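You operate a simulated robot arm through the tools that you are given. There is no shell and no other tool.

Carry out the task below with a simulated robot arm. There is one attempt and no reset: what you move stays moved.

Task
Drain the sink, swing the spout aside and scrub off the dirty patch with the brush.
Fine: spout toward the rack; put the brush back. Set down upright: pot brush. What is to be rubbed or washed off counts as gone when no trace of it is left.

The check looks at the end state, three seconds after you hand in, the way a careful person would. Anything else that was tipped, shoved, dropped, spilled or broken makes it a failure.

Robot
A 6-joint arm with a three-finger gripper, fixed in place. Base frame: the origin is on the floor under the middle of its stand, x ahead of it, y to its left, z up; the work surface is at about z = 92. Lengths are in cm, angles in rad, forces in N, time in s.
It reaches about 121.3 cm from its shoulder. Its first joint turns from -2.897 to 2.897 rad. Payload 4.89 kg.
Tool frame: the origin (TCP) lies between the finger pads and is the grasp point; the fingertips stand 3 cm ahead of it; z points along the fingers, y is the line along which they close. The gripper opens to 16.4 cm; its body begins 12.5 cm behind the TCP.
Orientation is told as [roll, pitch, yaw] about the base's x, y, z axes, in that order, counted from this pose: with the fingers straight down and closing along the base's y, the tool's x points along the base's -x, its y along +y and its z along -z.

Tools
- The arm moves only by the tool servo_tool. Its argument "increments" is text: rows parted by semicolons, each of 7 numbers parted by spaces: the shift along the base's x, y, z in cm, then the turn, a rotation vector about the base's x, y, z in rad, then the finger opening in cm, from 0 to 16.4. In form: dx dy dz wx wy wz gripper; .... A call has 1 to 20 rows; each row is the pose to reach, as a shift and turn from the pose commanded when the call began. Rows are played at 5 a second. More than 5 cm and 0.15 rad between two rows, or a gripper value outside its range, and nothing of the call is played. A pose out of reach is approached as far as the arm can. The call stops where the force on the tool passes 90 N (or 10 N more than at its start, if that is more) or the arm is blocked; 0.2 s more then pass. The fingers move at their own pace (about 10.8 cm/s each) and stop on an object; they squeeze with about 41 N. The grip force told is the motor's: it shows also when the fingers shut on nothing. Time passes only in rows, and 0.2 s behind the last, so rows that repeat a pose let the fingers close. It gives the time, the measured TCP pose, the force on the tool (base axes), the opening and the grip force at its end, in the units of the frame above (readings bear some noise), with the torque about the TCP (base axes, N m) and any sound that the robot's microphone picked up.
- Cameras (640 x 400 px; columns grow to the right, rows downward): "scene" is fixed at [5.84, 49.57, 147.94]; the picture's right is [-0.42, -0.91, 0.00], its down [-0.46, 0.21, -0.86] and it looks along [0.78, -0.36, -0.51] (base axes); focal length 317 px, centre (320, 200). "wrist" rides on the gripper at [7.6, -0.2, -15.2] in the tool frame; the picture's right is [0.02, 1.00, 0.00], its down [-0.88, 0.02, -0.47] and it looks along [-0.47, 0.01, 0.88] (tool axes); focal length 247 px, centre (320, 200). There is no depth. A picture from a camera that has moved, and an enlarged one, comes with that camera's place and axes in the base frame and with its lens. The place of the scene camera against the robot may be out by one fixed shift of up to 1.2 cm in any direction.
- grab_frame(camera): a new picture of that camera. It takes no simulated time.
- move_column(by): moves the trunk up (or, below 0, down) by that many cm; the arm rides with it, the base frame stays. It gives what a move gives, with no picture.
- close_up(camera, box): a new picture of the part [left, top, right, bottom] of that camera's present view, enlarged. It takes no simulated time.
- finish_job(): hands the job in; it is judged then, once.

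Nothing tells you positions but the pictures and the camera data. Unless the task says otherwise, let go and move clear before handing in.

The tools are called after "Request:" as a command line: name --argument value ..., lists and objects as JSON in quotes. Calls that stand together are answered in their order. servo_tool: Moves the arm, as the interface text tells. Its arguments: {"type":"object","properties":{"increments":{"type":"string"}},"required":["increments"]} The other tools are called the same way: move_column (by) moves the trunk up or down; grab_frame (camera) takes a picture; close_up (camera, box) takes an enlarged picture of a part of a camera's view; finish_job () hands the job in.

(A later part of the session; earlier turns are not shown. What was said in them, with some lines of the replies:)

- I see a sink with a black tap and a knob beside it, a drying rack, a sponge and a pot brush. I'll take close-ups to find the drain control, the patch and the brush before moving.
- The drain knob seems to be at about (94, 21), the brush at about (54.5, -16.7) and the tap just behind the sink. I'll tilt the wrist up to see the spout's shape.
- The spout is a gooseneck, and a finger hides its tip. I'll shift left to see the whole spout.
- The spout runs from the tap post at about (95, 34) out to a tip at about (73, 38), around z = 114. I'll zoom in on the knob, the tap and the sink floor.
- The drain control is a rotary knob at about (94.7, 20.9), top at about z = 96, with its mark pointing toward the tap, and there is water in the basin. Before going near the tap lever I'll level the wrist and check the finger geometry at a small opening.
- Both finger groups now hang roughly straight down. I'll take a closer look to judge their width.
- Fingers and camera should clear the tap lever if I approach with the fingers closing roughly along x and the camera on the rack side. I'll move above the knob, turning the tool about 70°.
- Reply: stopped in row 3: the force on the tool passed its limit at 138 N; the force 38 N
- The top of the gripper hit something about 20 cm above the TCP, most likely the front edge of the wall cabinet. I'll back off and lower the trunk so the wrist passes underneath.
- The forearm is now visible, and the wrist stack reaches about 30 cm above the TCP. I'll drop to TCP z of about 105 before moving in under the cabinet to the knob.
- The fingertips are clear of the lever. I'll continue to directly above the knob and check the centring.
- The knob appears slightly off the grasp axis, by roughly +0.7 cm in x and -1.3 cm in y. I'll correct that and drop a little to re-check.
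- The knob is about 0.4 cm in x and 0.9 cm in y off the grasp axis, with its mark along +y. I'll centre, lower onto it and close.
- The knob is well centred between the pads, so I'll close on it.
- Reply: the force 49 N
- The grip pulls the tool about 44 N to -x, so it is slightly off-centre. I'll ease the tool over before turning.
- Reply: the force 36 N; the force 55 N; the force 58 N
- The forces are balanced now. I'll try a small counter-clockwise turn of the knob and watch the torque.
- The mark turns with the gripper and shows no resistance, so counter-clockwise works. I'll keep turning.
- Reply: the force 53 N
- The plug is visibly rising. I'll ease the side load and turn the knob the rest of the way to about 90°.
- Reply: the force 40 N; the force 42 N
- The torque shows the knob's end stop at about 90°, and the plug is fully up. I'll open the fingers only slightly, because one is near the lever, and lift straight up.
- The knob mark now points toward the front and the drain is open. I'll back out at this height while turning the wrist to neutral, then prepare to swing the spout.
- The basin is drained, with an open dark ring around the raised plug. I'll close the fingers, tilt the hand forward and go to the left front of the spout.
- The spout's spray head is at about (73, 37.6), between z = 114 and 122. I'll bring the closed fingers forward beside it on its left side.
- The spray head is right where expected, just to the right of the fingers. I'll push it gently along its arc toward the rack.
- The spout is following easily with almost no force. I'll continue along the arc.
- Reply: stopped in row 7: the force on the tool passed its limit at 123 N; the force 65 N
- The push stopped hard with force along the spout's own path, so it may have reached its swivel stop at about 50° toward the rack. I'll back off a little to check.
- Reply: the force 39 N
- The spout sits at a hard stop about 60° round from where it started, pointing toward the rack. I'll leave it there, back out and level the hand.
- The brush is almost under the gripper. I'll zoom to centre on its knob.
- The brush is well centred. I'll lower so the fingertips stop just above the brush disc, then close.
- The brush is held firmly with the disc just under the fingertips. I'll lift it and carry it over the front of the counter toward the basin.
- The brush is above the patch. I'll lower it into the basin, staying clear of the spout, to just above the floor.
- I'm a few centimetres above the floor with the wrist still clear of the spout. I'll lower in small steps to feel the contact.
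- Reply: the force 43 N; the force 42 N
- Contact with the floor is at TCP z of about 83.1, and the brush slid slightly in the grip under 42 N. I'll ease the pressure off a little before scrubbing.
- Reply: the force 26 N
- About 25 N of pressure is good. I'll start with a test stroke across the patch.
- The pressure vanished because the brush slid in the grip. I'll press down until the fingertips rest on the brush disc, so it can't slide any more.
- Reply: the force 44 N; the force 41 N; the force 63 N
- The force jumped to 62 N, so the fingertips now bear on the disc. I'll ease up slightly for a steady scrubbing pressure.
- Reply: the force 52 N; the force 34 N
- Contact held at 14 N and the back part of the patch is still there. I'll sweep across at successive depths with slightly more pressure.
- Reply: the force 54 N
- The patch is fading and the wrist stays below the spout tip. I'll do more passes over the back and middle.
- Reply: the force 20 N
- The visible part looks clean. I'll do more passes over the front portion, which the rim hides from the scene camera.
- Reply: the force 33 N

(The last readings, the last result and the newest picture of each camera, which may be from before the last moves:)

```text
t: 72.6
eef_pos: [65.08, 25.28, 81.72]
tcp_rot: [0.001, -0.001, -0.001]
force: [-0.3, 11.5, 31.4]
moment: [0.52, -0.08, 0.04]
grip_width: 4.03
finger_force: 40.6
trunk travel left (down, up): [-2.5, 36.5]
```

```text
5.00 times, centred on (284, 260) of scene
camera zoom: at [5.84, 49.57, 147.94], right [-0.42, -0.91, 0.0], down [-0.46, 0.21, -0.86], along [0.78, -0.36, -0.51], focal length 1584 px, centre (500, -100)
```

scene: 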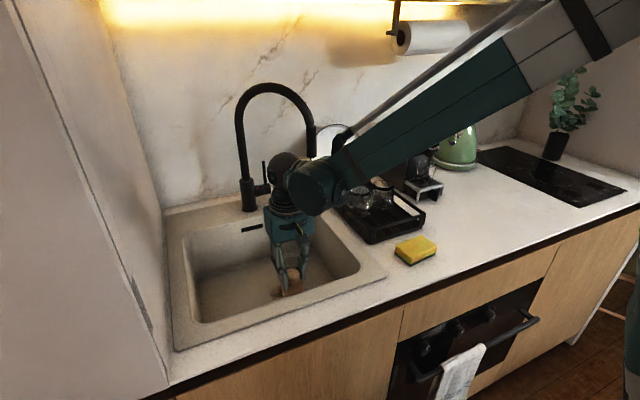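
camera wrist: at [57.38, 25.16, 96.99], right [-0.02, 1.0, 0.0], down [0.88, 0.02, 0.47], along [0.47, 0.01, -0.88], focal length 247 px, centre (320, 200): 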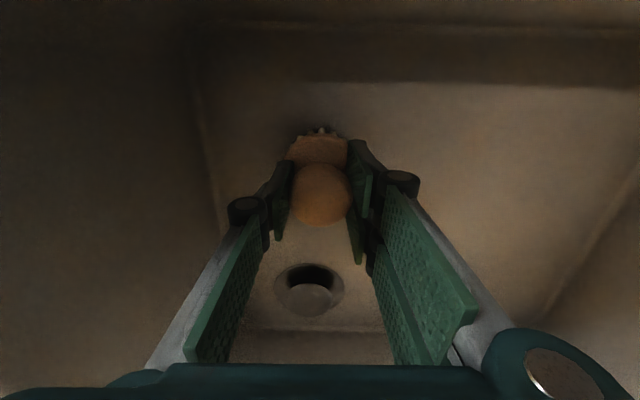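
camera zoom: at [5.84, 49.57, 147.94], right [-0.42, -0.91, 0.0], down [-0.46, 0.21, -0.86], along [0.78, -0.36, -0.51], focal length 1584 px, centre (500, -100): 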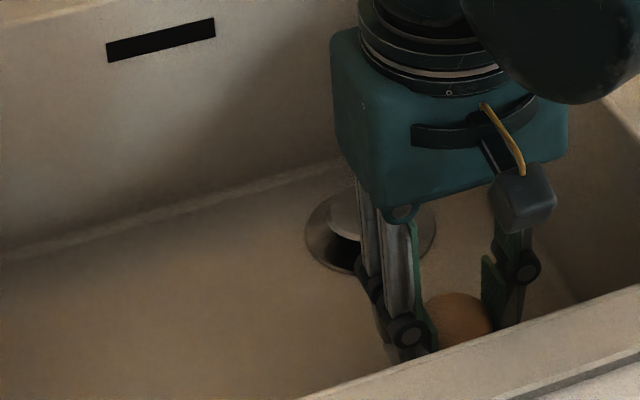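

I'll lift the brush and look at the whole scrubbed area from above.

Request:
servo_tool --increments "0 0 2 0 0 0 2; 0 0 6 0 0 0 2; 0 0 10 0 0 0 2; 0 0 14 0 0 0 2; 0 0 18 0 0 0 2; 0 0 22 0 0 0 2; 1 4.5 23 0 0 0 2; 2 9 23 0 0 0 2; 3 13.5 23 0 0 0 2; 3 18 23 0 0 0 2; 3 19 23 0 0 0 2; 3 19 23 0 0 0 2"

Request:
grab_frame --camera "wrist"

Request:
close_up --camera "wrist" --box '[150, 60, 310, 160]'

Request:
grab_frame --camera "scene"

```text
t: 75.2
eef_pos: [68.16, 44.5, 104.48]
tcp_rot: [0.0, 0.002, -0.002]
force: [0.3, 0.4, -0.4]
moment: [0.01, 0.02, -0.03]
grip_width: 4.01
finger_force: 41.4
trunk travel left (down, up): [-2.5, 36.5]
```

```text
taken
camera wrist: at [60.47, 44.41, 119.83], right [-0.02, 1.0, 0.0], down [0.88, 0.02, 0.47], along [0.47, 0.01, -0.88], focal length 247 px, centre (320, 200)
```

wrist: 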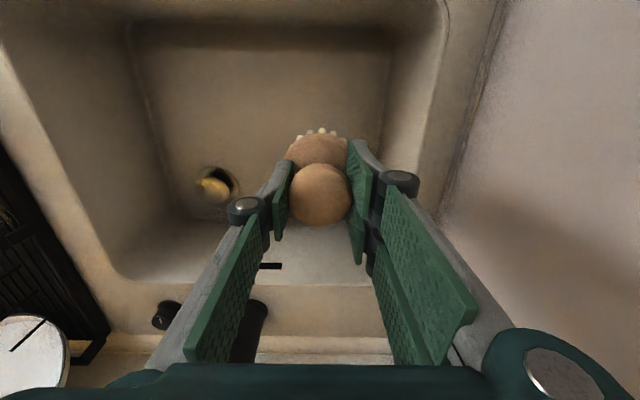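

```text
4.00 times, centred on (230, 110) of wrist
camera zoom: at [60.47, 44.41, 119.83], right [-0.02, 1.0, 0.0], down [0.88, 0.02, 0.47], along [0.47, 0.01, -0.88], focal length 988 px, centre (680, 560)
```

zoom: 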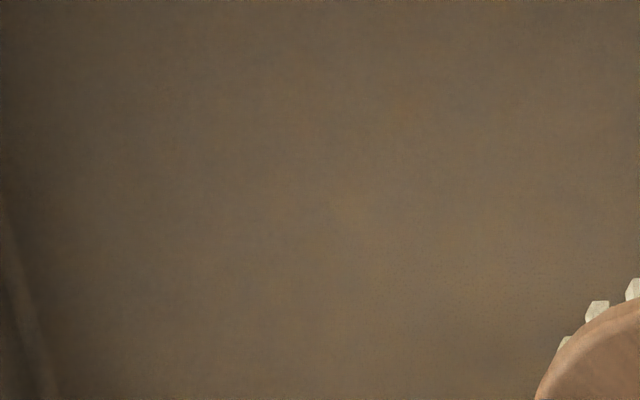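

```text
taken
```

scene: 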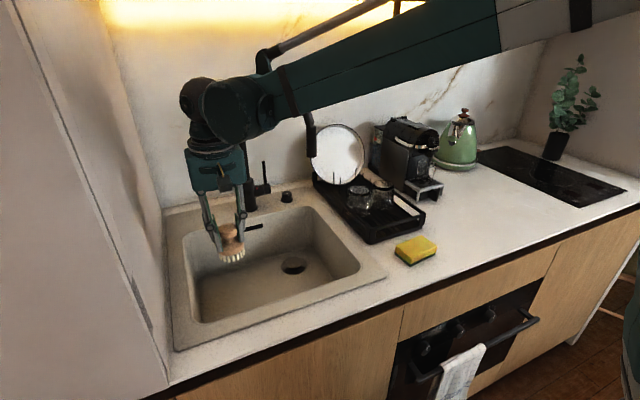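

The patch looks gone from this view. I'll check more closely for faint traces.

Request:
close_up --camera "wrist" --box '[195, 85, 275, 135]'

Request:
close_up --camera "wrist" --box '[205, 120, 285, 170]'

Request:
close_up --camera "scene" --box '[240, 250, 336, 310]'

```text
8.00 times, centred on (235, 110) of wrist
camera zoom: at [60.47, 44.41, 119.83], right [-0.02, 1.0, 0.0], down [0.88, 0.02, 0.47], along [0.47, 0.01, -0.88], focal length 1976 px, centre (1000, 920)
```

zoom: 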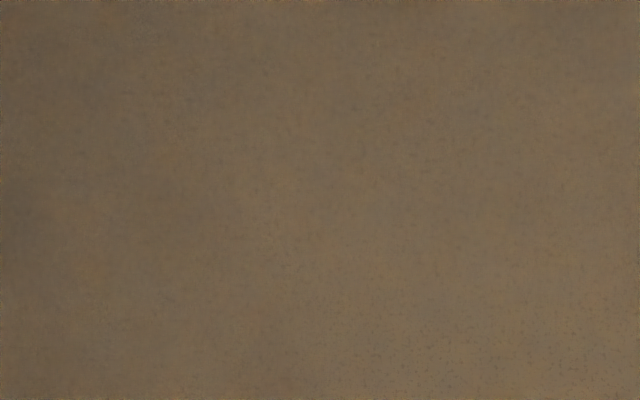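

```text
8.00 times, centred on (245, 145) of wrist
camera zoom: at [60.47, 44.41, 119.83], right [-0.02, 1.0, 0.0], down [0.88, 0.02, 0.47], along [0.47, 0.01, -0.88], focal length 1976 px, centre (920, 640)
```

zoom: 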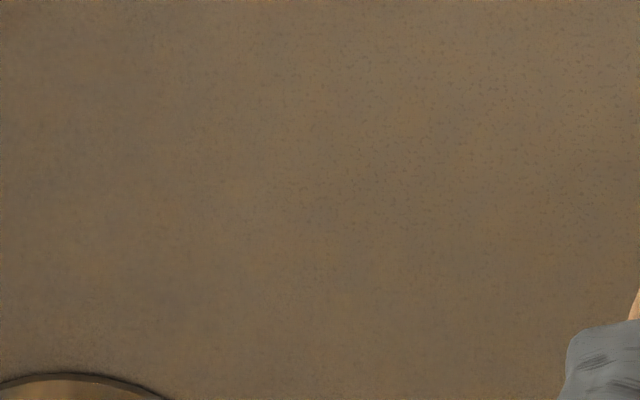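

```text
6.67 times, centred on (288, 280) of scene
camera zoom: at [5.84, 49.57, 147.94], right [-0.42, -0.91, 0.0], down [-0.46, 0.21, -0.86], along [0.78, -0.36, -0.51], focal length 2113 px, centre (533, -333)
```

zoom: 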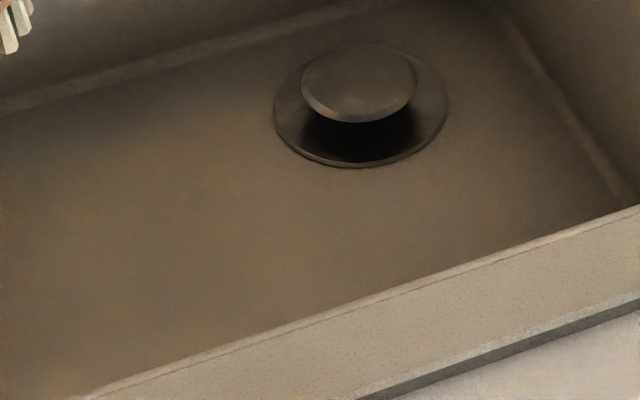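

I see no trace left. For certainty I'll do one more full raster over the patch area with margins.

Request:
servo_tool --increments "-1 -4.5 0 0 0 0 2; -2 -9 0 0 0 0 2; -3 -13.5 0 0 0 0 2; -3 -18 0 0 0 0 2; -3 -20 -1 0 0 0 2; -3 -20 -5 0 0 0 2; -3 -20 -9 0 0 0 2; -3 -20 -13 0 0 0 2; -3 -20 -17 0 0 0 2; -3 -20 -20 0 0 0 2; -3 -20 -22 0 0 0 2; -3 -20 -22.8 0 0 0 2; -3 -20 -22.9 0 0 0 2; -3 -20 -23 0 0 0 2; -3 -20 -23 0 0 0 2"

```text
t: 78.4
eef_pos: [65.16, 24.5, 81.66]
tcp_rot: [-0.001, 0.0, -0.002]
force: [18.9, 7.6, 46.0]
moment: [0.3, -1.06, 0.03]
grip_width: 4.01
finger_force: 41.2
trunk travel left (down, up): [-2.5, 36.5]
```

Request:
servo_tool --increments "0 1.5 0.04 0 0 0 2; 0 3.5 0.04 0 0 0 2; 0 5.5 0.04 0 0 0 2; 0 7.5 0.04 0 0 0 2; 0 9.5 0.04 0 0 0 2; 0 11.5 0.04 0 0 0 2; 1 11.5 0.04 0 0 0 2; 2 11.5 0.04 0 0 0 2; 2 9.5 0.04 0 0 0 2; 2 7.5 0.04 0 0 0 2; 2 5.5 0.04 0 0 0 2; 2 3.5 0.04 0 0 0 2; 2 1.5 0.04 0 0 0 2; 2 0 0.04 0 0 0 2; 3 0 0.04 0 0 0 2; 4 0 0.04 0 0 0 2"

Request:
servo_tool --increments "0 1.5 0 0 0 0 2; 0 3.5 0 0 0 0 2; 0 5.5 0 0 0 0 2; 0 7.5 0 0 0 0 2; 0 9.5 0 0 0 0 2; 0 11.5 0 0 0 0 2; 1 11.5 0 0 0 0 2; 2 11.5 0 0 0 0 2; 2 9.5 0 0 0 0 2; 2 7.5 0 0 0 0 2; 2 5.5 0 0 0 0 2; 2 3.5 0 0 0 0 2; 2 1.5 0 0 0 0 2; 2 0 0 0 0 0 2"

Request:
grab_frame --camera "scene"

```text
t: 81.8
eef_pos: [68.95, 24.45, 81.67]
tcp_rot: [0.0, 0.0, 0.0]
force: [-5.6, -1.0, 11.6]
moment: [-0.17, 0.26, -0.05]
grip_width: 4.01
finger_force: 40.9
trunk travel left (down, up): [-2.5, 36.5]
```

```text
t: 84.8
eef_pos: [71.22, 24.6, 81.77]
tcp_rot: [0.0, 0.0, -0.001]
force: [0.5, 2.1, 10.4]
moment: [-0.01, -0.13, -0.03]
grip_width: 4.0
finger_force: 40.8
trunk travel left (down, up): [-2.5, 36.5]
```

```text
taken
```

scene: 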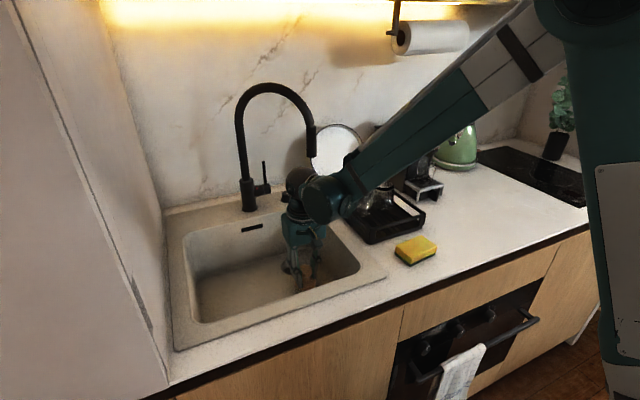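

Request:
servo_tool --increments "0.8 1 -0.02 0 0 0 2; 1.6 2 -0.02 0 0 0 2; 1.6 4 -0.02 0 0 0 2; 1.6 6 -0.02 0 0 0 2; 1.6 8 -0.02 0 0 0 2; 1.6 10 -0.02 0 0 0 2; 0 10 -0.02 0 0 0 2; -1.5 8.5 -0.02 0 0 0 2; -1.5 6.5 -0.02 0 0 0 2; -1.5 4.5 -0.02 0 0 0 2; -1.5 2.5 -0.02 0 0 0 2; -3 2.5 -0.02 0 0 0 2; -5 4 -0.02 0 0 0 2; -6 6 -0.02 0 0 0 2; -6 8 -0.02 0 0 0 2; -4 8 -0.02 0 0 0 2; -2 7 -0.02 0 0 0 2"

```text
t: 88.4
eef_pos: [68.68, 31.63, 81.75]
tcp_rot: [0.001, 0.0, 0.0]
force: [-22.6, 19.1, 67.6]
moment: [0.69, 1.02, 0.01]
grip_width: 4.03
finger_force: 40.6
trunk travel left (down, up): [-2.5, 36.5]
```

That is thorough. I'll lift out and inspect once more.

Request:
servo_tool --increments "0 0 1 0 0 0 2; 0 0 4 0 0 0 2; 0 0 8 0 0 0 2; 0 0 12 0 0 0 2; 0 0 16 0 0 0 2; 0 0 20 0 0 0 2; 0 0 23 0 0 0 2; -0.5 4.5 23 0 0 0 2; -0.5 9 23 0 0 0 2; -0.5 13 23 0 0 0 2; -0.5 13 23 0 0 0 2"

Request:
grab_frame --camera "wrist"

Request:
close_up --camera "wrist" --box '[170, 70, 298, 150]'

Request:
close_up --camera "scene" --box '[180, 180, 340, 280]'

```text
t: 90.8
eef_pos: [68.7, 44.77, 104.46]
tcp_rot: [-0.001, 0.0, -0.002]
force: [-0.6, -0.8, -0.8]
moment: [0.11, 0.07, 0.0]
grip_width: 4.03
finger_force: 41.1
trunk travel left (down, up): [-2.5, 36.5]
```

```text
taken
camera wrist: at [60.97, 44.59, 119.85], right [-0.02, 1.0, 0.0], down [0.88, 0.02, 0.47], along [0.47, 0.01, -0.88], focal length 247 px, centre (320, 200)
```

wrist: 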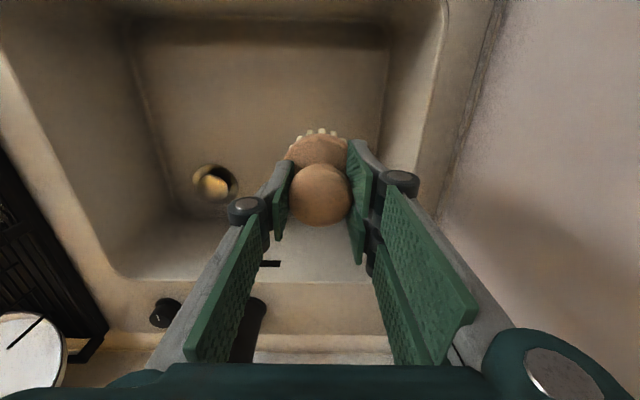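

```text
5.00 times, centred on (234, 110) of wrist
camera zoom: at [60.97, 44.59, 119.85], right [-0.02, 1.0, 0.0], down [0.88, 0.02, 0.47], along [0.47, 0.01, -0.88], focal length 1235 px, centre (750, 650)
```

zoom: 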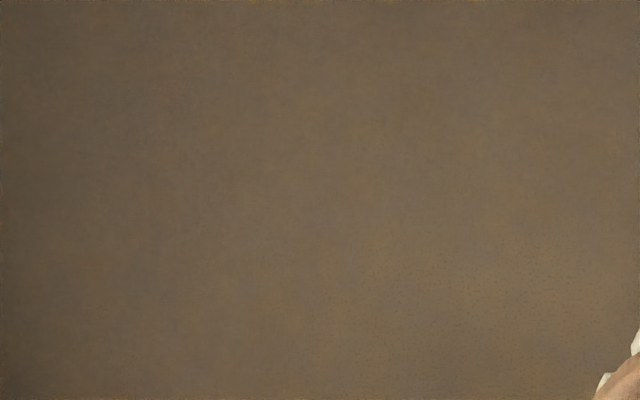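

```text
4.00 times, centred on (260, 230) of scene
camera zoom: at [5.84, 49.57, 147.94], right [-0.42, -0.91, 0.0], down [-0.46, 0.21, -0.86], along [0.78, -0.36, -0.51], focal length 1268 px, centre (560, 80)
```

zoom: 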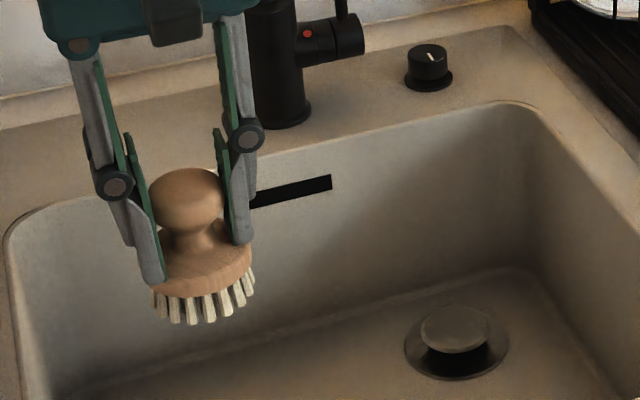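

The sink floor is clean, the plug is up and the brush is still seated in the grip. I'll carry the brush back to its original spot.

Request:
servo_tool --increments "-3 -3 1.5 0 0 0 2; -6 -6 3 0 0 0 2; -8 -10 5 0 0 0 2; -10 -14 6.5 0 0 0 2; -11 -18.5 6.5 0 0 0 2; -12 -23 6.5 0 0 0 2; -13 -27.5 6.5 0 0 0 2; -13.8 -32 6.5 0 0 0 2; -13.8 -36.5 6.5 0 0 0 2; -13.8 -41 6.5 0 0 0 2; -13.8 -45.5 6.5 0 0 0 2; -13.8 -50 6.5 0 0 0 2; -13.8 -54.5 6.5 0 0 0 2; -13.8 -59 6.5 0 0 0 2; -13.8 -61.8 6.5 0 0 0 2; -13.8 -61.8 6.5 0 0 0 2; -13.8 -61.8 6.5 0 0 0 2"

Request:
grab_frame --camera "wrist"

Request:
close_up --camera "scene" --box '[396, 130, 540, 250]'

```text
t: 94.4
eef_pos: [54.86, -17.51, 111.2]
tcp_rot: [0.0, 0.002, -0.003]
force: [-0.3, 0.1, -1.5]
moment: [-0.03, 0.03, -0.04]
grip_width: 4.02
finger_force: 41.2
trunk travel left (down, up): [-2.5, 36.5]
```

```text
taken
camera wrist: at [47.06, -17.65, 126.48], right [-0.02, 1.0, 0.0], down [0.88, 0.02, 0.47], along [0.47, 0.01, -0.88], focal length 247 px, centre (320, 200)
```

wrist: 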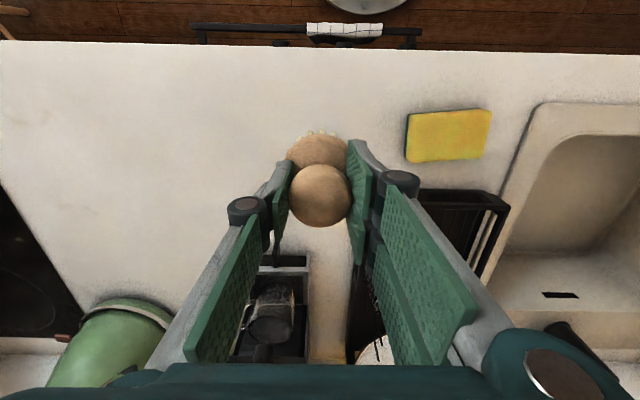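

```text
3.33 times, centred on (468, 190) of scene
camera zoom: at [5.84, 49.57, 147.94], right [-0.42, -0.91, 0.0], down [-0.46, 0.21, -0.86], along [0.78, -0.36, -0.51], focal length 1056 px, centre (-173, 233)
```

zoom: 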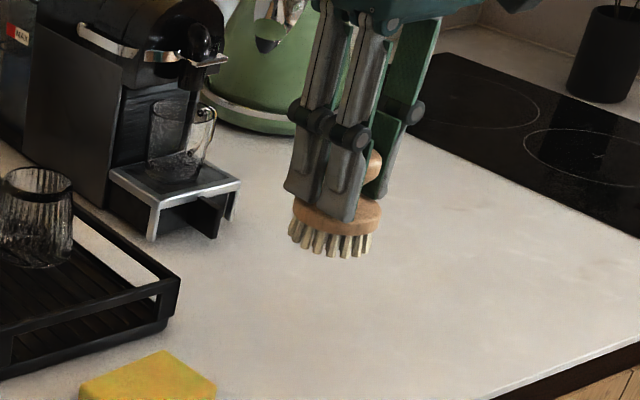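

The brush is upright above its original spot. I'll lower it to just above the counter.

Request:
servo_tool --increments "0 0.3 -3 0 0 0 2; 0 0.3 -6 0 0 0 2; 0 0.3 -9 0 0 0 2; 0 0.3 -11 0 0 0 2; 0 0.3 -11.7 0 0 0 2; 0 0.3 -11.7 0 0 0 2"

Request:
close_up --camera "scene" --box '[396, 150, 524, 250]'

```text
t: 95.8
eef_pos: [54.64, -17.25, 99.34]
tcp_rot: [-0.001, 0.002, -0.001]
force: [0.0, -0.1, 0.1]
moment: [0.01, -0.06, -0.01]
grip_width: 4.04
finger_force: 41.2
trunk travel left (down, up): [-2.5, 36.5]
```

```text
4.00 times, centred on (460, 200) of scene
camera zoom: at [5.84, 49.57, 147.94], right [-0.42, -0.91, 0.0], down [-0.46, 0.21, -0.86], along [0.78, -0.36, -0.51], focal length 1268 px, centre (-240, 200)
```

zoom: 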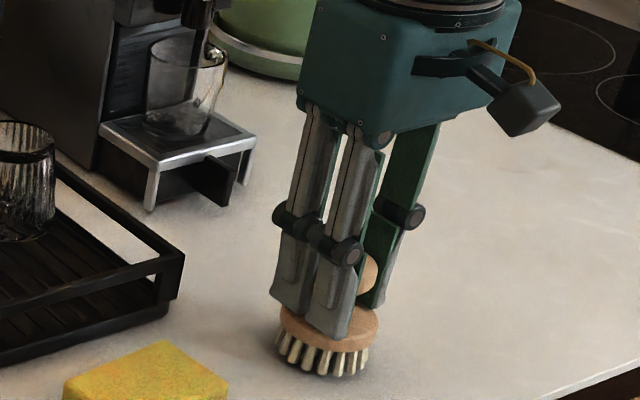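

Request:
servo_tool --increments "0 0 -0.15 0 0 0 2; 0 0 -0.3 0 0 0 2; 0 0 -0.3 0 0 0 2"

```text
t: 96.6
eef_pos: [54.72, -17.14, 99.2]
tcp_rot: [-0.001, 0.004, -0.003]
force: [0.4, 0.5, -0.6]
moment: [0.02, 0.0, -0.02]
grip_width: 4.03
finger_force: 40.9
trunk travel left (down, up): [-2.5, 36.5]
```

Request:
servo_tool --increments "0 0 -0.1 0 0 0 2; 0 0 -0.2 0 0 0 2; 0 0 -0.2 0 0 0 2"

```text
t: 97.4
eef_pos: [54.75, -17.12, 98.86]
tcp_rot: [0.0, 0.0, -0.001]
force: [0.2, -0.4, -0.1]
moment: [-0.02, -0.02, 0.0]
grip_width: 4.03
finger_force: 40.8
trunk travel left (down, up): [-2.5, 36.5]
```

Request:
servo_tool --increments "0 0 -0.1 0 0 0 2; 0 0 -0.1 0 0 0 2"

Request:
servo_tool --increments "0 0 -0.1 0 0 0 2; 0 0 -0.1 0 0 0 2"

```text
t: 98.0
eef_pos: [54.79, -17.03, 98.77]
tcp_rot: [0.0, 0.001, -0.001]
force: [0.2, -0.2, 0.4]
moment: [-0.02, 0.0, 0.01]
grip_width: 4.02
finger_force: 41.0
trunk travel left (down, up): [-2.5, 36.5]
```

```text
t: 98.6
eef_pos: [54.74, -17.08, 98.72]
tcp_rot: [-0.002, 0.0, -0.002]
force: [1.0, 0.7, 21.6]
moment: [-0.08, -0.29, 0.01]
grip_width: 4.01
finger_force: 41.3
trunk travel left (down, up): [-2.5, 36.5]
```

The bristles are on the counter with a light 20 N. I'll open the fingers and rise straight up.

Request:
servo_tool --increments "0 0 0.05 0 0 0 4.5; 0 0 0.05 0 0 0 6; 0 0 0.05 0 0 0 9; 0 0 0.05 0 0 0 9; 0 0 0.05 0 0 0 9; 0 0 2 0 0 0 9; 0 0 5 0 0 0 9; 0 0 9 0 0 0 9; 0 0 13 0 0 0 9; 0 0 16 0 0 0 9"

Request:
grab_frame --camera "wrist"

Request:
close_up --camera "scene" --box '[396, 150, 524, 250]'

Request:
grab_frame --camera "scene"

```text
t: 100.8
eef_pos: [54.75, -17.3, 114.73]
tcp_rot: [0.0, 0.002, -0.002]
force: [-0.6, 0.4, -1.1]
moment: [0.02, 0.09, 0.0]
grip_width: 9.03
finger_force: 0.1
trunk travel left (down, up): [-2.5, 36.5]
```

```text
taken
camera wrist: at [46.99, -17.55, 130.05], right [-0.02, 1.0, 0.0], down [0.88, 0.02, 0.47], along [0.47, 0.01, -0.88], focal length 247 px, centre (320, 200)
```

wrist: 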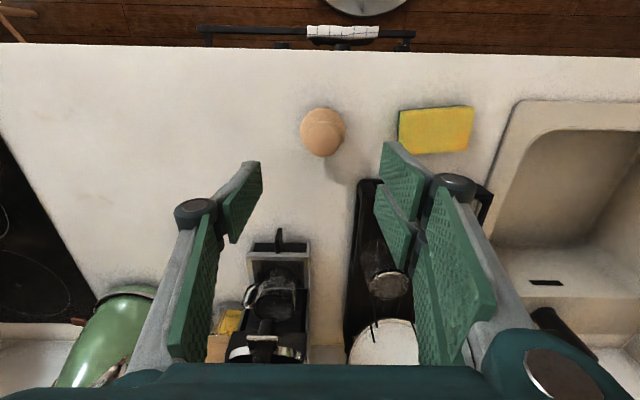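

```text
4.00 times, centred on (460, 200) of scene
camera zoom: at [5.84, 49.57, 147.94], right [-0.42, -0.91, 0.0], down [-0.46, 0.21, -0.86], along [0.78, -0.36, -0.51], focal length 1268 px, centre (-240, 200)
```

zoom: 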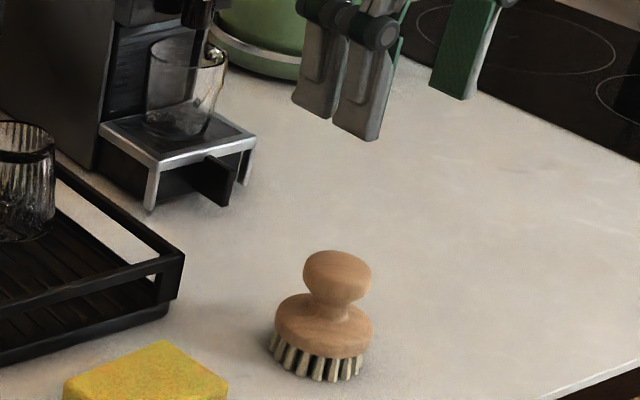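

```text
taken
```

scene: 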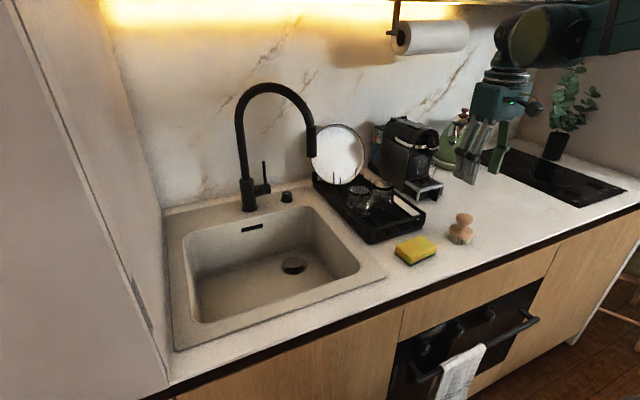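

The brush stands upright in its original place. I'll move the empty hand over in front of the sink for a final unobstructed check of the basin.

Request:
servo_tool --increments "-2 2 3 0 0 0 12; -4 6 6 0 0 0 16; -5 10.5 8 0 0 0 16; -5 15 9 0 0 0 16; -5 19.5 9 0 0 0 16; -5 24 9 0 0 0 16; -5 28.5 9 0 0 0 16; -5 33 9 0 0 0 16; -5 37.5 9 0 0 0 16; -5 42 9 0 0 0 16; -5 46 9 0 0 0 16; -5 46 9 0 0 0 16"

Request:
grab_frame --camera "wrist"

Request:
close_up --camera "wrist" --box '[240, 90, 432, 210]'

Request:
close_up --camera "scene" --box '[160, 190, 400, 340]'

```text
refused: row 2 steps farther than a row can; nothing moved
```

```text
taken
camera wrist: at [46.99, -17.55, 130.05], right [-0.02, 1.0, 0.0], down [0.88, 0.02, 0.47], along [0.47, 0.01, -0.88], focal length 247 px, centre (320, 200)
```

wrist: 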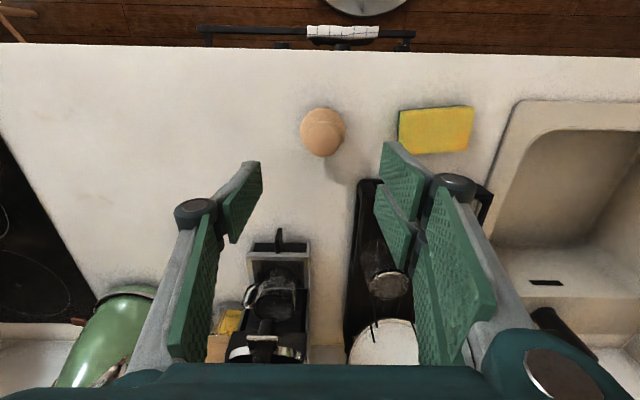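

```text
3.33 times, centred on (336, 150) of wrist
camera zoom: at [46.99, -17.55, 130.05], right [-0.02, 1.0, 0.0], down [0.88, 0.02, 0.47], along [0.47, 0.01, -0.88], focal length 823 px, centre (267, 367)
```

zoom: 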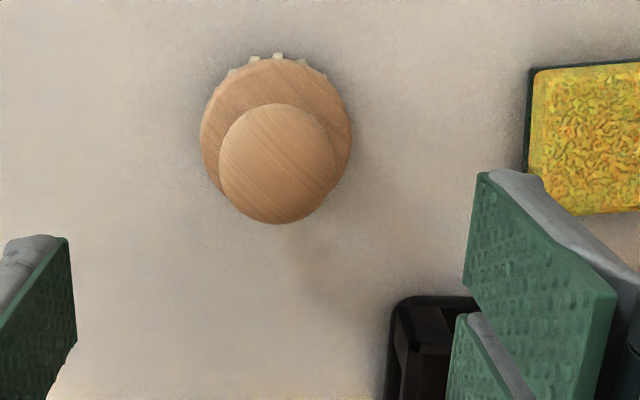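

```text
2.67 times, centred on (280, 265) of scene
camera zoom: at [5.84, 49.57, 147.94], right [-0.42, -0.91, 0.0], down [-0.46, 0.21, -0.86], along [0.78, -0.36, -0.51], focal length 845 px, centre (427, 27)
```

zoom: 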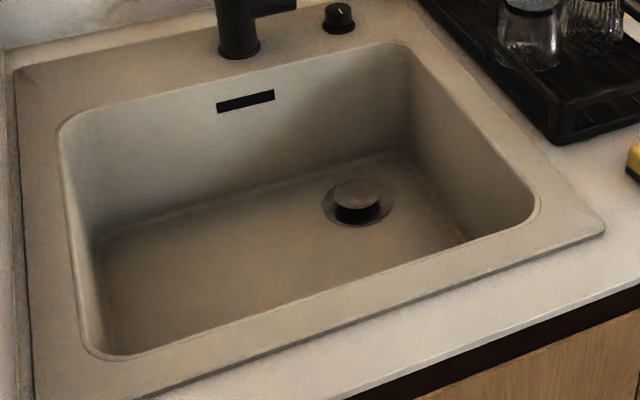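

The row steps were a bit too large, so nothing moved. I'll repeat the move in smaller steps.

Request:
servo_tool --increments "-2 1 3 0 0 0 12; -4 3 6 0 0 0 16; -5 6.5 8 0 0 0 16; -5 11 9 0 0 0 16; -5 15.5 9 0 0 0 16; -5 20 9 0 0 0 16; -5 24.5 9 0 0 0 16; -5 29 9 0 0 0 16; -5 33.5 9 0 0 0 16; -5 38 9 0 0 0 16; -5 42.5 9 0 0 0 16; -5 46 9 0 0 0 16; -5 46 9 0 0 0 16"

Request:
grab_frame --camera "wrist"

Request:
close_up --camera "wrist" --box '[240, 90, 432, 210]'

```text
t: 103.6
eef_pos: [49.91, 28.9, 123.67]
tcp_rot: [-0.001, 0.002, -0.001]
force: [-0.4, -1.0, 0.3]
moment: [0.1, 0.09, 0.01]
grip_width: 16.02
finger_force: 0.0
trunk travel left (down, up): [-2.5, 36.5]
```

```text
taken
camera wrist: at [42.23, 28.78, 138.91], right [-0.02, 1.0, 0.0], down [0.88, 0.02, 0.47], along [0.47, 0.01, -0.88], focal length 247 px, centre (320, 200)
```

wrist: 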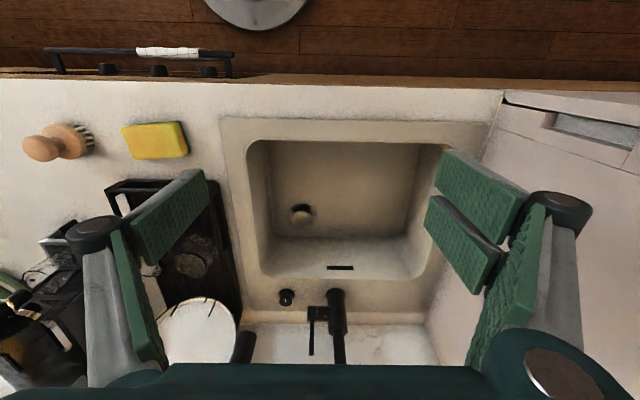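

```text
3.33 times, centred on (336, 150) of wrist
camera zoom: at [42.23, 28.78, 138.91], right [-0.02, 1.0, 0.0], down [0.88, 0.02, 0.47], along [0.47, 0.01, -0.88], focal length 823 px, centre (267, 367)
```

zoom: 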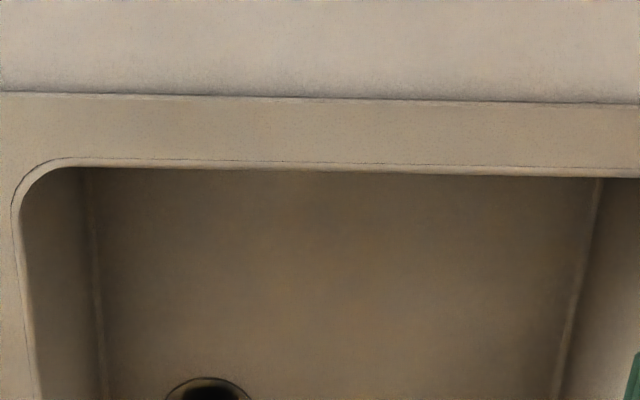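

The basin is drained and clean, the plug is up, the spout is at its stop toward the rack, and the brush stands upright in its place. The hand is empty and clear, so I'm handing in.

Request:
finish_job

```text
The job is handed in.
```

The sink is drained, the spout is swung toward the rack, and the dirty patch is scrubbed off. I've handed the job in; the check gave no verdict back.

- **Drain:** I turned the drain knob a quarter turn to its stop. The plug is up and the basin is empty.
- **Spout:** It now points toward the rack, about 60° from where it started. It met a hard stop there and would not turn further, so its tip is still just above the basin's back right corner.
- **Patch:** I scrubbed the whole area twice with the brush. Close-ups from above showed no trace left.
- **Brush:** It is back upright in its original place.

Early on, the top of the gripper bumped the wall cabinet's front edge at about 138 N. The scene pictures taken afterwards show nothing knocked or moved.
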